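You operate a simulated robot arm through the tools that you are given. There is no shell and no other tool. Be economical: measure what you need, move in short steps, check, and stop when the job is done.

The job below is to be done with a simulated robot arm. You get a single attempt, and the scene is never put back.

JOB
Fetch the scrubbing brush and set it on the green folder.
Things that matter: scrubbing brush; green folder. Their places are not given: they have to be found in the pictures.

It is judged by the outcome, as a careful person would: the job done as asked, and still so three seconds after it is handed in. It fails if anything else is knocked over, pushed out of place, dropped, spilled or broken.

ROBOT AND FRAMES
A 6-joint arm with a two-finger parallel gripper, fixed in place. Base frame: the origin is at the foot of the arm, x ahead of it, y to its left, z up; the work surface is at about z = 0. Units: mm, degrees, N and s.
With the tool pointing down near the work surface it reaches from about 160 to 420 mm from the base axis. Its first joint turns from -66.0 to 66.0 degrees. Payload 1.57 kg.
The tool frame sits at the grasp point between the pads (the TCP): z along the fingers, y along the line on which they close. The tips reach 30 mm beyond it. Largest opening 80 mm; finger width 17, thickness 12; the body of the gripper, 40 by 82 mm, starts 80 mm behind the TCP.
Orientation is told as [roll, pitch, yaw] about the base's x, y, z axes, in that order, counted from this pose: with the fingers straight down and closing along the base's y, the tool's x points along the base's -x, its y along +y and its z along -z.

CONTROLS
- The arm moves only by the tool step_arm. Its argument "plan" is one flat list of numbers, 7 for each row, row after row: the shift along the tool's x, y, z in m, then the turn, a rotation vector about the tool's x, y, z in degrees, then the opening, from 0 (shut) to 1 (fully open). In form: [dx, dy, dz, wx, wy, wz, hand, dx, dy, dz, wx, wy, wz, hand, ...]. A call has 1 to 12 rows; each row shifts and turns the commanded pose from where the row before left it, along the tool's axes as they then stand. A row lasts 0.2 s, in which the tool goes at most 50 mm and 8.6 degrees; a call with a longer step from one row to the next is refused whole, and so is a gripper value outside its range. A pose out of reach is approached as far as the arm can. The call stops where the force on the tool passes 40 N (or 10 N more than at its start, if that is more) or the arm is blocked; 0.2 s more then pass. The fingers move at their own pace (about 153 mm/s each) and stop on an object; they squeeze with about 42 N. The grip force told is the motor's: it shows also when the fingers shut on nothing. Time passes only in rows, and 0.2 s behind the last, so rows that do not move let the fingers close. It gives the time, the measured TCP pose, the force on the tool (base axes), the opening and the grip force at its end, in the units of the frame above (readings bear some noise), and new pictures: "views" is both (left out), scene, wrist or none.
- Cameras (640 x 400 px; columns grow to the right, rows downward): "scene" is fixed at [43, -348.8, 407.6]; the picture's right is [0.71, -0.70, 0.00], its down [-0.51, -0.52, -0.68] and it looks along [0.48, 0.49, -0.73] (base axes); focal length 306 px, centre (320, 200). "wrist" rides on the gripper at [-32, 0, -78] in the tool frame; the picture's right is [0.00, -1.00, 0.00], its down [0.97, 0.00, -0.24] and it looks along [0.24, 0.00, 0.97] (tool axes); focal length 218 px, centre (320, 200).
- pixel_to_xyz(camera, pixels): there is no depth. For up to 12 entries [column, row, z] of the newest picture of that camera ("zoom" is the newest enlarged one), the place [x, y] in the base frame at which the ray of that pixel passes the height z, good to about 3 mm, but the place of the scene camera against the robot may be out by one fixed shift of up to 25 mm in any direction. The clock stands still meanwhile.
- enlarge(camera, box): a new picture of the part [left, top, right, bottom] of that camera's present view, enlarged. The clock stands still meanwhile.
- close_job(): hands the job in; it is judged then, once.

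Keep the steps short. Do not move on a guess: measure, check each grasp and each placing, and mend mistakes. In all there are 60 turns and 120 pictures (those below and enlarged ones count). Leave the gripper open and the arm clear of the work at the hand-in unless told otherwise, and finish with a single line.

The tools are called after ">>>" as a command line: name --argument value ..., lists and objects as JSON in quotes. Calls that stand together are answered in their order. step_arm: Moves the arm, as the interface text tells. Its arguments: {"type":"object","properties":{"plan":{"type":"array"},"views":{"type":"string","enum":["both","scene","wrist","none"]}},"required":["plan"]} The other tools are called the same way: pixel_to_xyz (camera, pixels) gives the place at which the rays of pixels pass given heights; enlarge (camera, box) takes an enlarged picture of a part of a camera's view; close_job () hands the job in.

At the start:

```text
time: 0.0
ee_pos: [186.1, -176.8, 210.1]
ee_rot: [0.0, 0.0, 0.1]
ft_force: [0.3, -0.1, -0.9]
width: 80.2
gripper_force: 0.0
```

scene: 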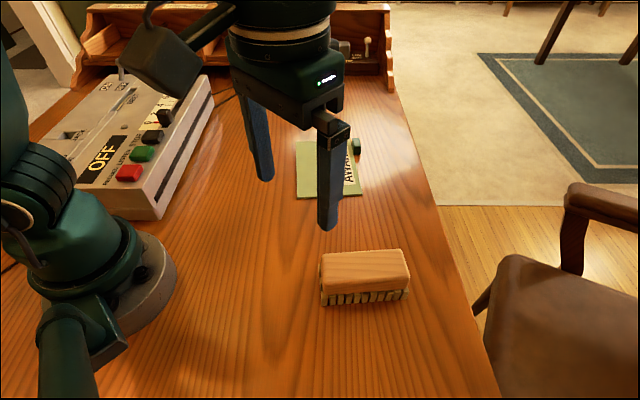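
wrist: 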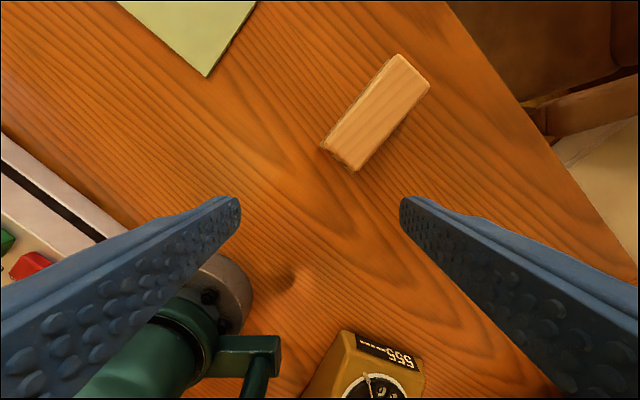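

I see the brush at about (365,277) in the scene view and (376,112) in the wrist view. The green folder is at about (328,168) in the scene view, with something dark near its right edge. I'll measure both and enlarge the folder area.

>>> pixel_to_xyz --camera "wrist" --pixels '[[398, 54, 40], [430, 84, 40], [355, 171, 40], [321, 146, 40], [321, 146, 0], [206, 76, 0], [257, 2, 0], [118, 2, 0]]'

>>> pixel_to_xyz --camera "scene" --pixels '[[320, 257, 40], [402, 249, 40], [410, 281, 40], [322, 291, 40], [322, 306, 0], [408, 299, 0], [297, 198, 0], [362, 193, 0], [352, 140, 0], [297, 140, 0]]'

>>> enlarge --camera "scene" --box '[260, 120, 440, 320]'

```text
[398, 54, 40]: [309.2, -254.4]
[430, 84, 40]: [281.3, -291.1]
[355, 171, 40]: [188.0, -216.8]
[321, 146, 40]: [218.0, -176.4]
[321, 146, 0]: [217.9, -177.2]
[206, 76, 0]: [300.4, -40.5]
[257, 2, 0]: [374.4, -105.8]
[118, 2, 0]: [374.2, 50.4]
```

```text
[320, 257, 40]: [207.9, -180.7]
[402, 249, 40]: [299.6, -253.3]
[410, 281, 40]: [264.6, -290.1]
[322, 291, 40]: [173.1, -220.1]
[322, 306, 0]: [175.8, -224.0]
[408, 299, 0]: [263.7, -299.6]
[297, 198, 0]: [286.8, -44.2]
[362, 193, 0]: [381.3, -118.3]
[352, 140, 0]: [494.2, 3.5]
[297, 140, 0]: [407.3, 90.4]
```

```text
2.00 times, centred on (350, 220) of scene
```

zoom: 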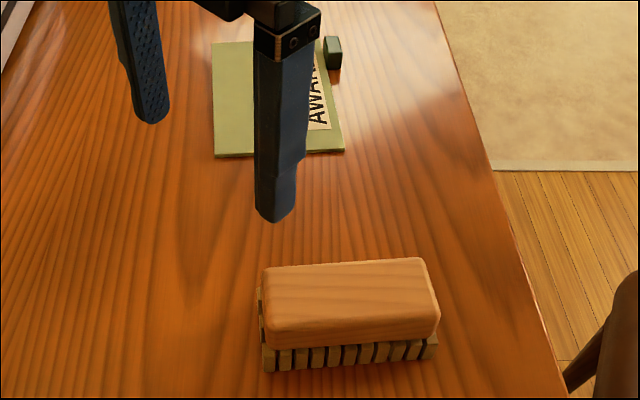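

Using the wrist view at z=40, the brush centre is about (249,-235) and its long axis is at about -39.5°. It measures roughly 119 by 48 mm. I'll move above it at the present height, turn the tool by 39.5°, and check again.

>>> step_arm --plan '[-0.0315, -0.029, 0, 0, 0, 0, 1, -0.0315, -0.029, 0, 0, 0, 0, 1, 0, 0, 0, 0, 0, 7.9, 1, 0, 0, 0, 0, 0, 7.9, 1, 0, 0, 0, 0, 0, 7.9, 1, 0, 0, 0, 0, 0, 7.9, 1, 0, 0, 0, 0, 0, 7.9, 1, 0, 0, 0, 0, 0, 0, 1]'

```text
time: 1.8
ee_pos: [248.7, -233.9, 211.9]
ee_rot: [-0.1, 0.1, -39.7]
ft_force: [0.0, 0.9, 0.4]
width: 80.1
gripper_force: 0.1
```

scene: 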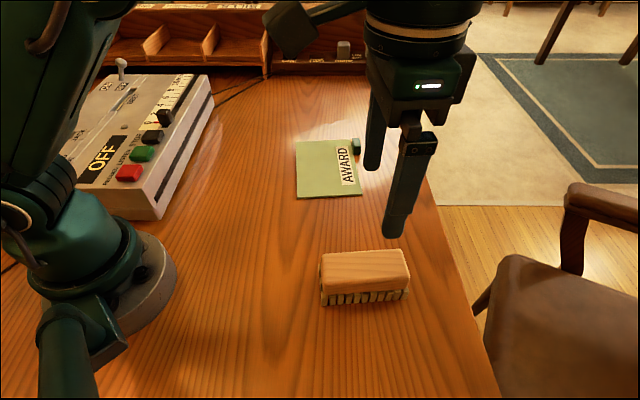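
wrist: 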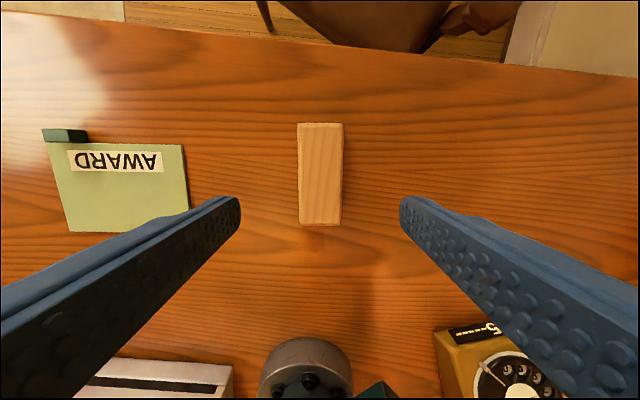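

The brush now sits upright in the wrist view, at about (298–343, 123–225), and the whole folder is visible at left. I'll measure both.

>>> pixel_to_xyz --camera "wrist" --pixels '[[298, 124, 45], [343, 124, 45], [341, 225, 45], [299, 223, 45], [182, 145, 2], [190, 209, 2], [68, 232, 2], [48, 143, 2], [67, 160, 2], [162, 172, 2], [42, 131, 15], [88, 140, 0]]'

>>> enlarge --camera "scene" --box '[280, 120, 400, 210]'

>>> enlarge --camera "wrist" --box '[20, 100, 340, 300]'

```text
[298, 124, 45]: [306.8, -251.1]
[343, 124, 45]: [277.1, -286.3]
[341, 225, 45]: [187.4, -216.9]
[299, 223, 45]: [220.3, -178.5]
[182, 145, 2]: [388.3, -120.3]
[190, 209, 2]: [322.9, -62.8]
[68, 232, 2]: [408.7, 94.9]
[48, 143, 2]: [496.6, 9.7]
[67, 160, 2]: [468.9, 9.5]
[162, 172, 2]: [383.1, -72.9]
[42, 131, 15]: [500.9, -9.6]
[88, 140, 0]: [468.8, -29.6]
```

```text
4.44 times, centred on (340, 165) of scene
```

zoom: 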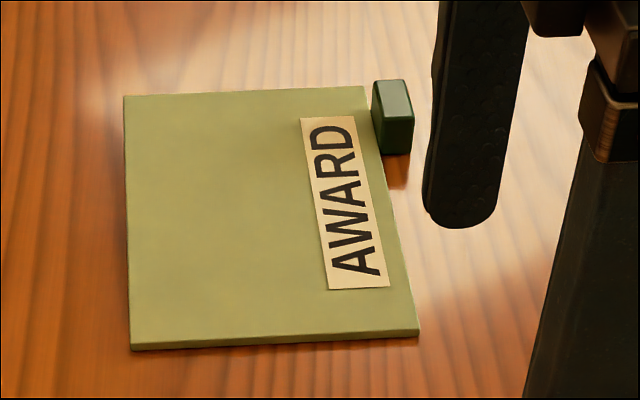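

```text
2.00 times, centred on (180, 200) of wrist
```

zoom: 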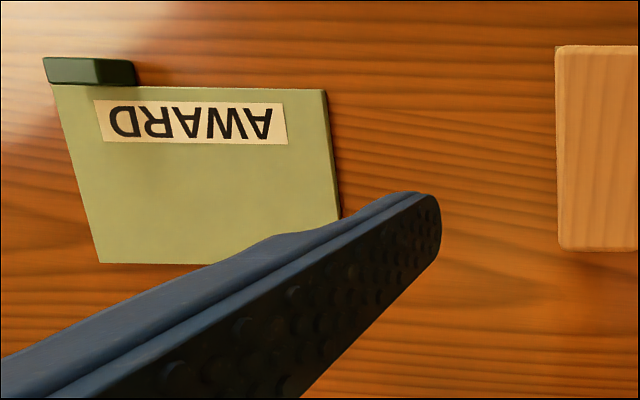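

The tool is centred on the brush (248,-233) to within 1 mm, and the axis matches. The folder corners are about (300,-40), (388,-120), (496,10) and (409,95), so its centre is near (398,-14) and its long side is at about 51°. I'll go down part way and look.

>>> step_arm --plan '[0, 0, 0.04, 0, 0, 0, 1, 0, 0, 0.04, 0, 0, 0, 1, 0, 0, 0.03, 0, 0, 0, 1, 0, 0, 0, 0, 0, 0, 1]'

```text
time: 2.8
ee_pos: [247.1, -233.3, 98.7]
ee_rot: [0.0, 0.1, -39.4]
ft_force: [0.3, -0.9, -0.1]
width: 80.0
gripper_force: 0.1
```

scene: 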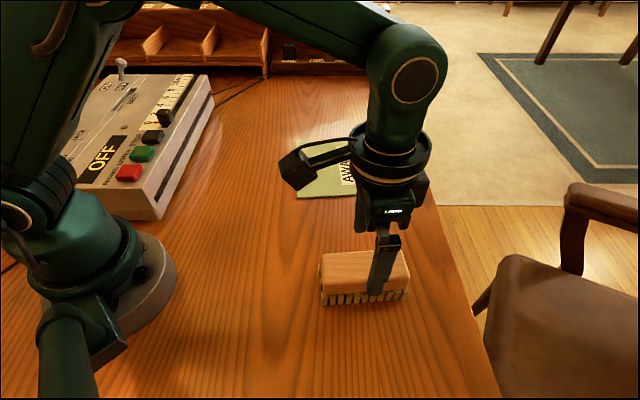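
wrist: 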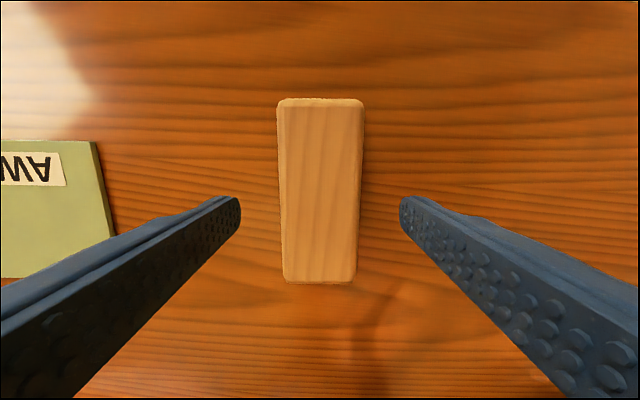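

The fingers straddle the brush evenly, with the brush centred at column 320. I'll check its height and centre from this closer view.

>>> pixel_to_xyz --camera "wrist" --pixels '[[320, 99, 45], [320, 281, 45], [320, 99, 55], [320, 281, 55], [320, 99, 35], [320, 281, 35], [277, 190, 45], [362, 190, 45]]'

```text
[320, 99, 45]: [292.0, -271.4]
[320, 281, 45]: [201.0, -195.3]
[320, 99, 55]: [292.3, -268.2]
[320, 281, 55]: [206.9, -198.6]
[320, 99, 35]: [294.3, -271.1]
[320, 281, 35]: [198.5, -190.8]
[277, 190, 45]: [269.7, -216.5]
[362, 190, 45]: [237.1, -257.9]
```

The readings agree: centre (247,-234), top at about 47 mm. I'll go down to z≈35, which puts the tips about 5 mm above the table, and close on the brush.

>>> step_arm --plan '[0, 0, 0.025, 0, 0, 0, 1, 0, 0, 0.025, 0, 0, 0, 1, 0, 0, 0.013, 0, 0, 0, 1, 0, 0, 0, 0, 0, 0, 1, 0, 0, 0, 0, 0, 0, 0.4, 0, 0, 0, 0, 0, 0, 0.4, 0, 0, 0, 0, 0, 0, 0.4]'

```text
time: 4.4
ee_pos: [248.5, -233.0, 38.8]
ee_rot: [-0.2, -0.1, -39.5]
ft_force: [0.2, 0.6, 0.6]
width: 54.5
gripper_force: 41.8
```

scene: 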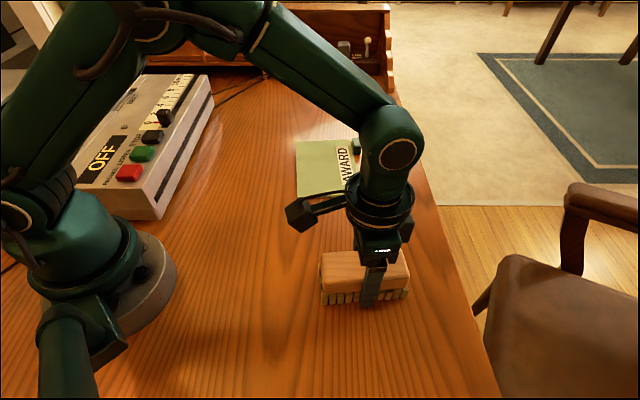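
wrist: 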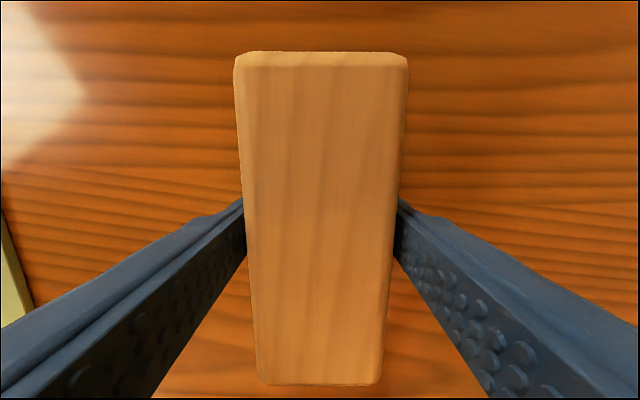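

The fingers stopped at 54.5 mm with 42 N of grip, so the brush is held. I'll lift it straight up 100 mm and check.

>>> step_arm --plan '[0, 0, -0.02, 0, 0, 0, 0.4, 0, 0, -0.04, 0, 0, 0, 0.4, 0, 0, -0.04, 0, 0, 0, 0.4, 0, 0, 0, 0, 0, 0, 0.4]'

```text
time: 5.4
ee_pos: [246.9, -235.3, 138.5]
ee_rot: [-0.1, 0.0, -39.5]
ft_force: [-0.3, 0.2, -1.7]
width: 53.9
gripper_force: 42.7
```

scene: 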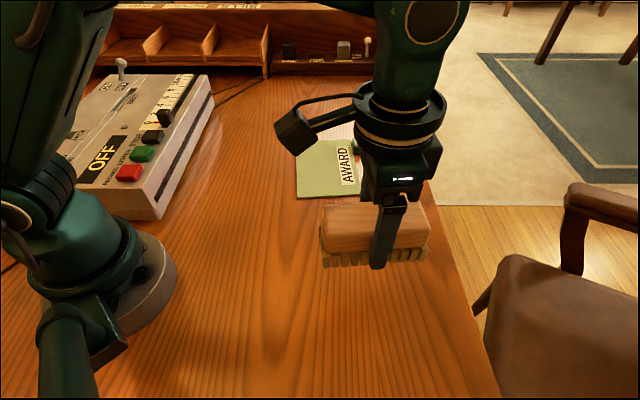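
wrist: 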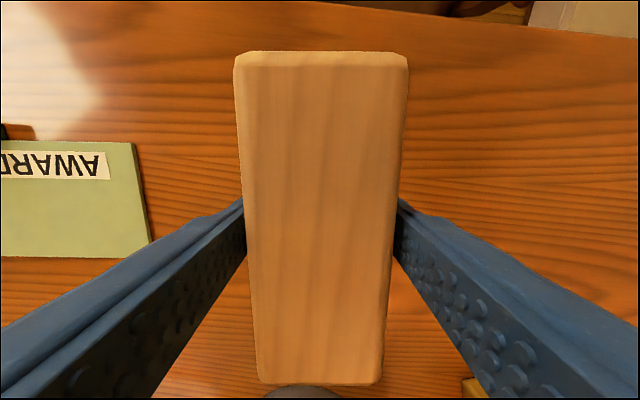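

The brush is firmly held and level. I'll carry it at this height to above the near-centre of the folder (about 388,-22), then look before turning.

>>> step_arm --plan '[0.0044, 0.0423, 0, 0, 0, 0, 0.4, 0.0044, 0.0423, 0, 0, 0, 0, 0.4, 0.0044, 0.0423, 0, 0, 0, 0, 0.4, 0.0044, 0.0423, 0, 0, 0, 0, 0.4, 0.0044, 0.0423, 0, 0, 0, 0, 0.4, 0.0044, 0.0423, 0, 0, 0, 0, 0.4, 0, 0, 0, 0, 0, 0, 0.4]'

```text
time: 7.0
ee_pos: [388.8, -20.8, 137.5]
ee_rot: [-0.1, 0.1, -39.6]
ft_force: [1.4, 0.0, -2.4]
width: 54.2
gripper_force: 41.6
```

scene: 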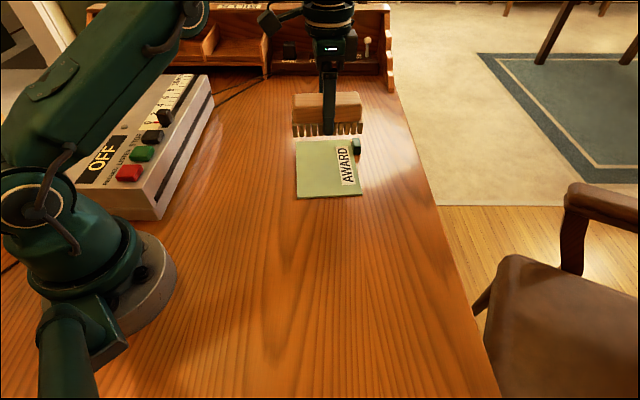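
wrist: 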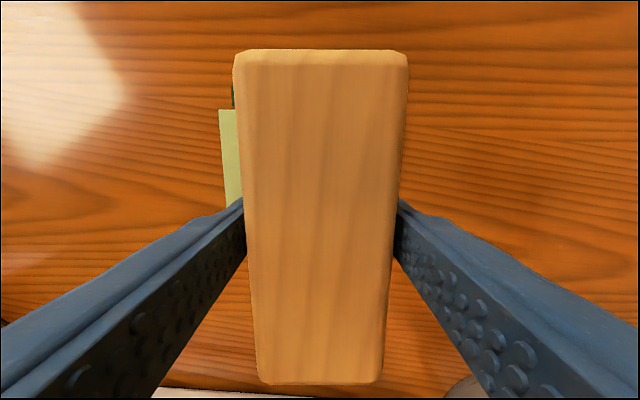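

The arm reached (389,-21). In the wrist view the folder's far edge shows left of the brush, at (219,109) to (226,205). I'll measure that edge to confirm the folder's place.

>>> pixel_to_xyz --camera "wrist" --pixels '[[219, 109, 4], [226, 205, 4], [232, 88, 10]]'

>>> pixel_to_xyz --camera "scene" --pixels '[[297, 198, 3], [362, 193, 3], [349, 139, 3], [297, 141, 3]]'

```text
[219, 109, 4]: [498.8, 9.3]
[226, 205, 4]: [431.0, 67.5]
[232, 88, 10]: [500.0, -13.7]
```

```text
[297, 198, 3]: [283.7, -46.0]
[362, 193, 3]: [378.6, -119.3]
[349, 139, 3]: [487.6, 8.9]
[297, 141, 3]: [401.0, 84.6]
```

The folder's place agrees: its far corner is at (498,9) and its centre near (397,-14). I'll turn the brush about 90° so its long side runs along the folder's long side.

>>> step_arm --plan '[0, 0, 0, 0, 0, -8.2, 0.4, 0, 0, 0, 0, 0, -8.2, 0.4, 0, 0, 0, 0, 0, -8.2, 0.4, 0, 0, 0, 0, 0, -8.2, 0.4, 0, 0, 0, 0, 0, -8.2, 0.4, 0, 0, 0, 0, 0, -8.2, 0.4, 0, 0, 0, 0, 0, -8.2, 0.4, 0, 0, 0, 0, 0, -8.2, 0.4, 0, 0, 0, 0, 0, -8.2, 0.4, 0, 0, 0, 0, 0, -8.2, 0.4, 0, 0, 0, 0, 0, -8.2, 0.4, 0, 0, 0, 0, 0, 0, 0.4]'

```text
time: 9.6
ee_pos: [390.4, -21.1, 138.3]
ee_rot: [0.0, 0.1, 50.8]
ft_force: [0.6, 0.6, -1.7]
width: 54.5
gripper_force: 42.2
```

scene: 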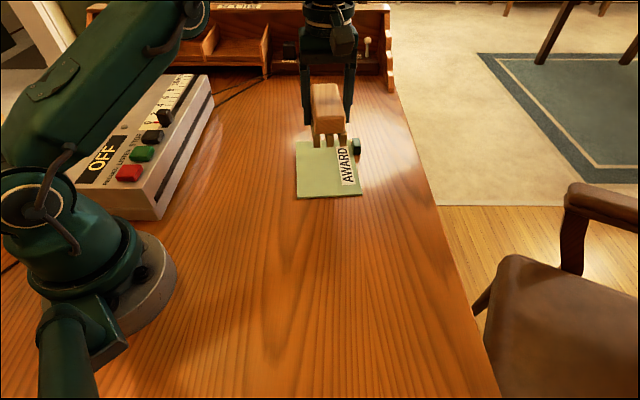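
wrist: 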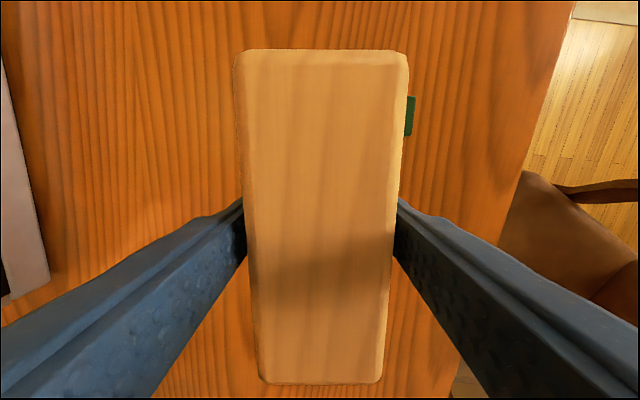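

The brush is turned (yaw 50.8°) and above the folder, with the dark block clear on the right. I'll go down to about z=58 and look.

>>> step_arm --plan '[0, 0, 0.03, 0, 0, 0, 0.4, 0, 0, 0.03, 0, 0, 0, 0.4, 0, 0, 0.02, 0, 0, 0, 0.4, 0, 0, 0, 0, 0, 0, 0.4]'

>>> enlarge --camera "scene" --box '[270, 90, 400, 210]'

```text
time: 10.6
ee_pos: [389.9, -21.4, 58.8]
ee_rot: [0.0, 0.0, 50.8]
ft_force: [0.2, 0.2, -1.2]
width: 54.2
gripper_force: 42.2
```

scene: 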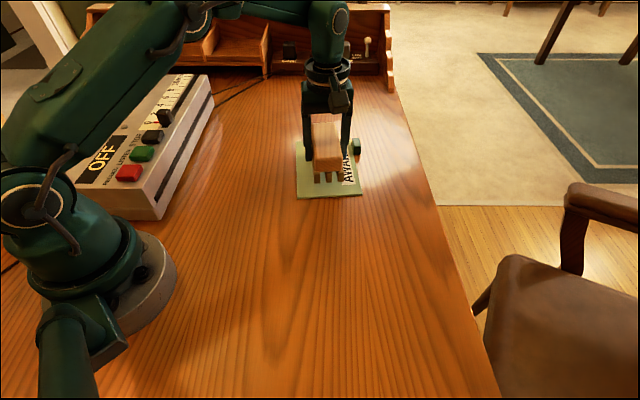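
wrist: 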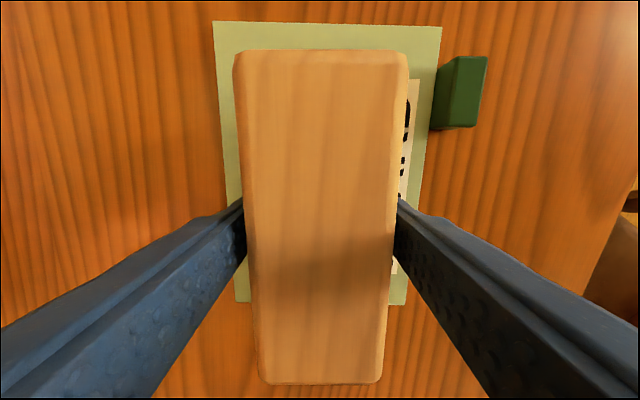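

```text
3.33 times, centred on (335, 150) of scene
```

zoom: 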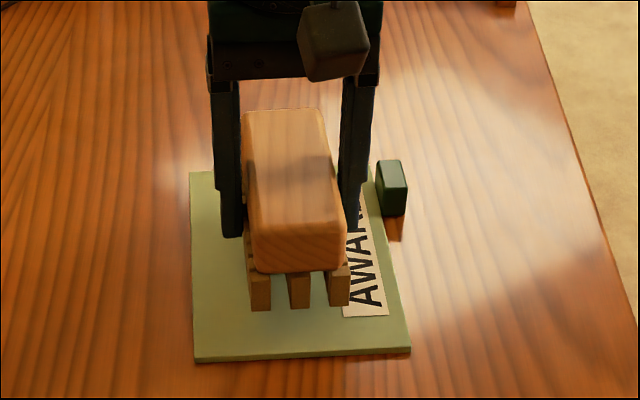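

The brush sits well inside the folder's outline, and the block is clear. The brush's underside is about 39 mm below the TCP, so contact should come near z≈43. I'll lower in small steps and watch the force.

>>> step_arm --plan '[0, 0, 0.006, 0, 0, 0, 0.4, 0, 0, 0.004, 0, 0, 0, 0.4, 0, 0, 0.002, 0, 0, 0, 0.4, 0, 0, 0, 0, 0, 0, 0.4]' --views "scene"

```text
time: 11.6
ee_pos: [390.5, -21.1, 45.9]
ee_rot: [0.0, 0.1, 50.8]
ft_force: [-0.7, 0.3, -1.3]
width: 54.2
gripper_force: 41.6
```

scene: 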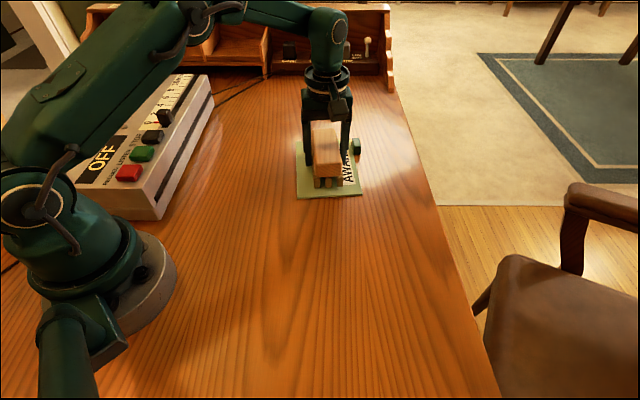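

No contact yet at z=46, with the vertical force still at the weight only. I'll go lower in 1 mm steps.

>>> step_arm --plan '[0, 0, 0.001, 0, 0, 0, 0.4, 0, 0, 0.001, 0, 0, 0, 0.4, 0, 0, 0.001, 0, 0, 0, 0.4, 0, 0, 0, 0, 0, 0, 0.4]' --views "none"

```text
time: 12.6
ee_pos: [390.8, -20.8, 42.6]
ee_rot: [-0.1, 0.0, 50.8]
ft_force: [-1.2, 0.6, 4.1]
width: 54.3
gripper_force: 42.0
```

The vertical force rose to +4 N at z=42.6, so the brush rests on the folder. I'll open the fingers gently without moving the arm.

>>> step_arm --plan '[0, 0, 0, 0, 0, 0, 0.75, 0, 0, 0, 0, 0, 0, 0.9, 0, 0, 0, 0, 0, 0, 0.9]'

```text
time: 13.4
ee_pos: [390.3, -22.3, 41.7]
ee_rot: [0.0, 0.0, 50.6]
ft_force: [-0.2, -0.3, 1.5]
width: 72.0
gripper_force: 0.2
```

scene: 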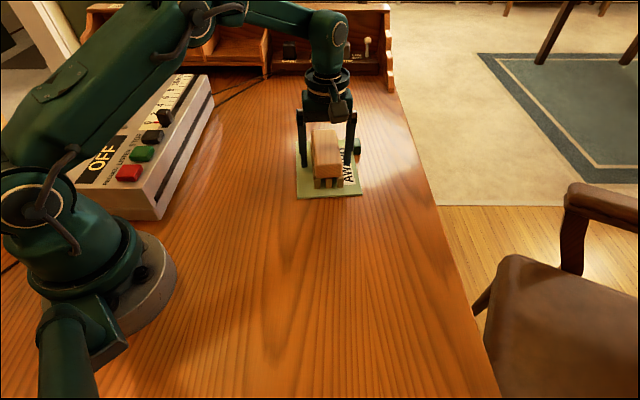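
wrist: 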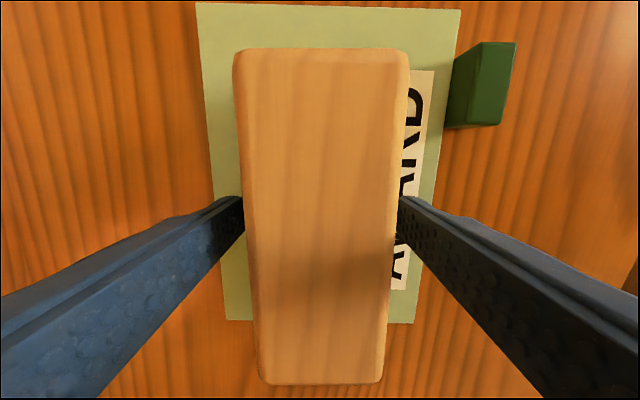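

The fingers are free at 72 mm and the brush is upright on the folder. I'll lift straight up.

>>> step_arm --plan '[0, 0, -0.015, 0, 0, 0, 0.9, 0, 0, -0.03, 0, 0, 0, 0.9, 0, 0, -0.04, 0, 0, 0, 1, 0, 0, -0.04, 0, 0, 0, 1, 0.04, 0, 0, 0, 0, 0, 1, 0.04, 0, 0, 0, 0, 0, 1, 0.04, 0, 0, 0, 0, 0, 1, 0, 0, 0, 0, 0, 0, 1]'

>>> enlarge --camera "scene" --box '[270, 100, 400, 220]'

```text
time: 15.2
ee_pos: [307.3, -115.8, 162.6]
ee_rot: [0.1, 0.0, 50.7]
ft_force: [-0.2, 0.7, 0.2]
width: 79.7
gripper_force: 0.0
out of reach, approached as far as the arm can: row 4
```

scene: 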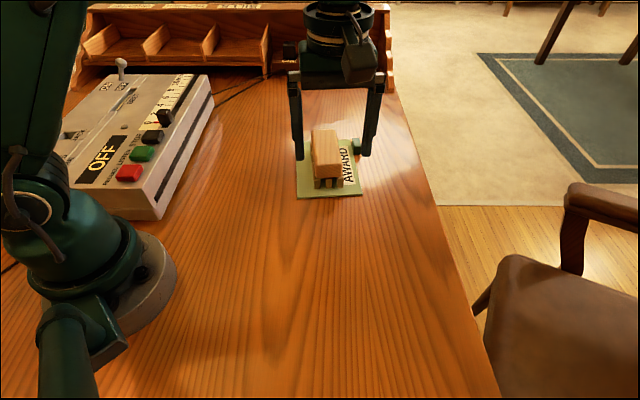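
wrist: 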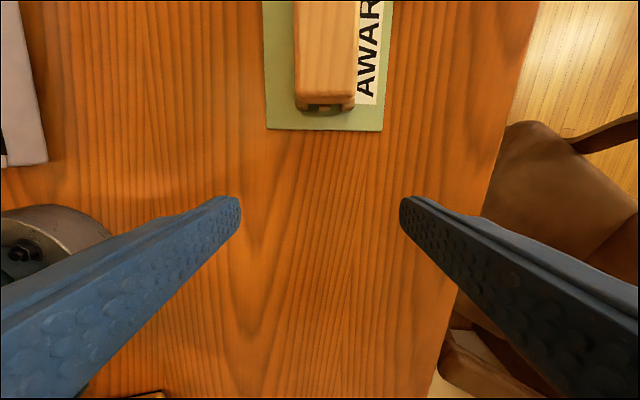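

```text
3.33 times, centred on (335, 160) of scene
```

zoom: 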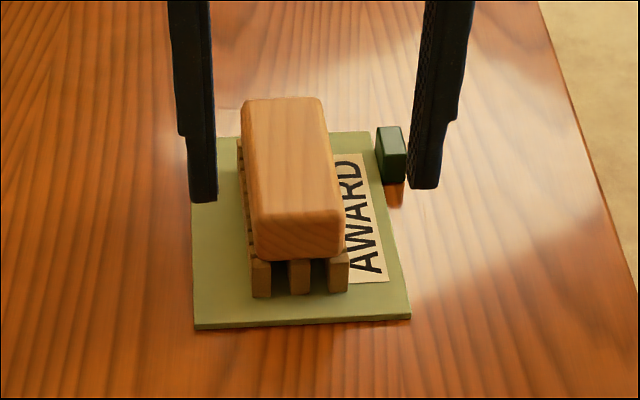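

The brush stands squarely on the folder with all its bristles inside the edge. The folder and block haven't moved, the gripper is open, and the arm is clear, so I'm handing in.

>>> close_job

```text
The job is handed in.
```

The scrubbing brush is resting upright on the green folder, nothing else was moved, and the job is handed in with the gripper open and the arm clear.
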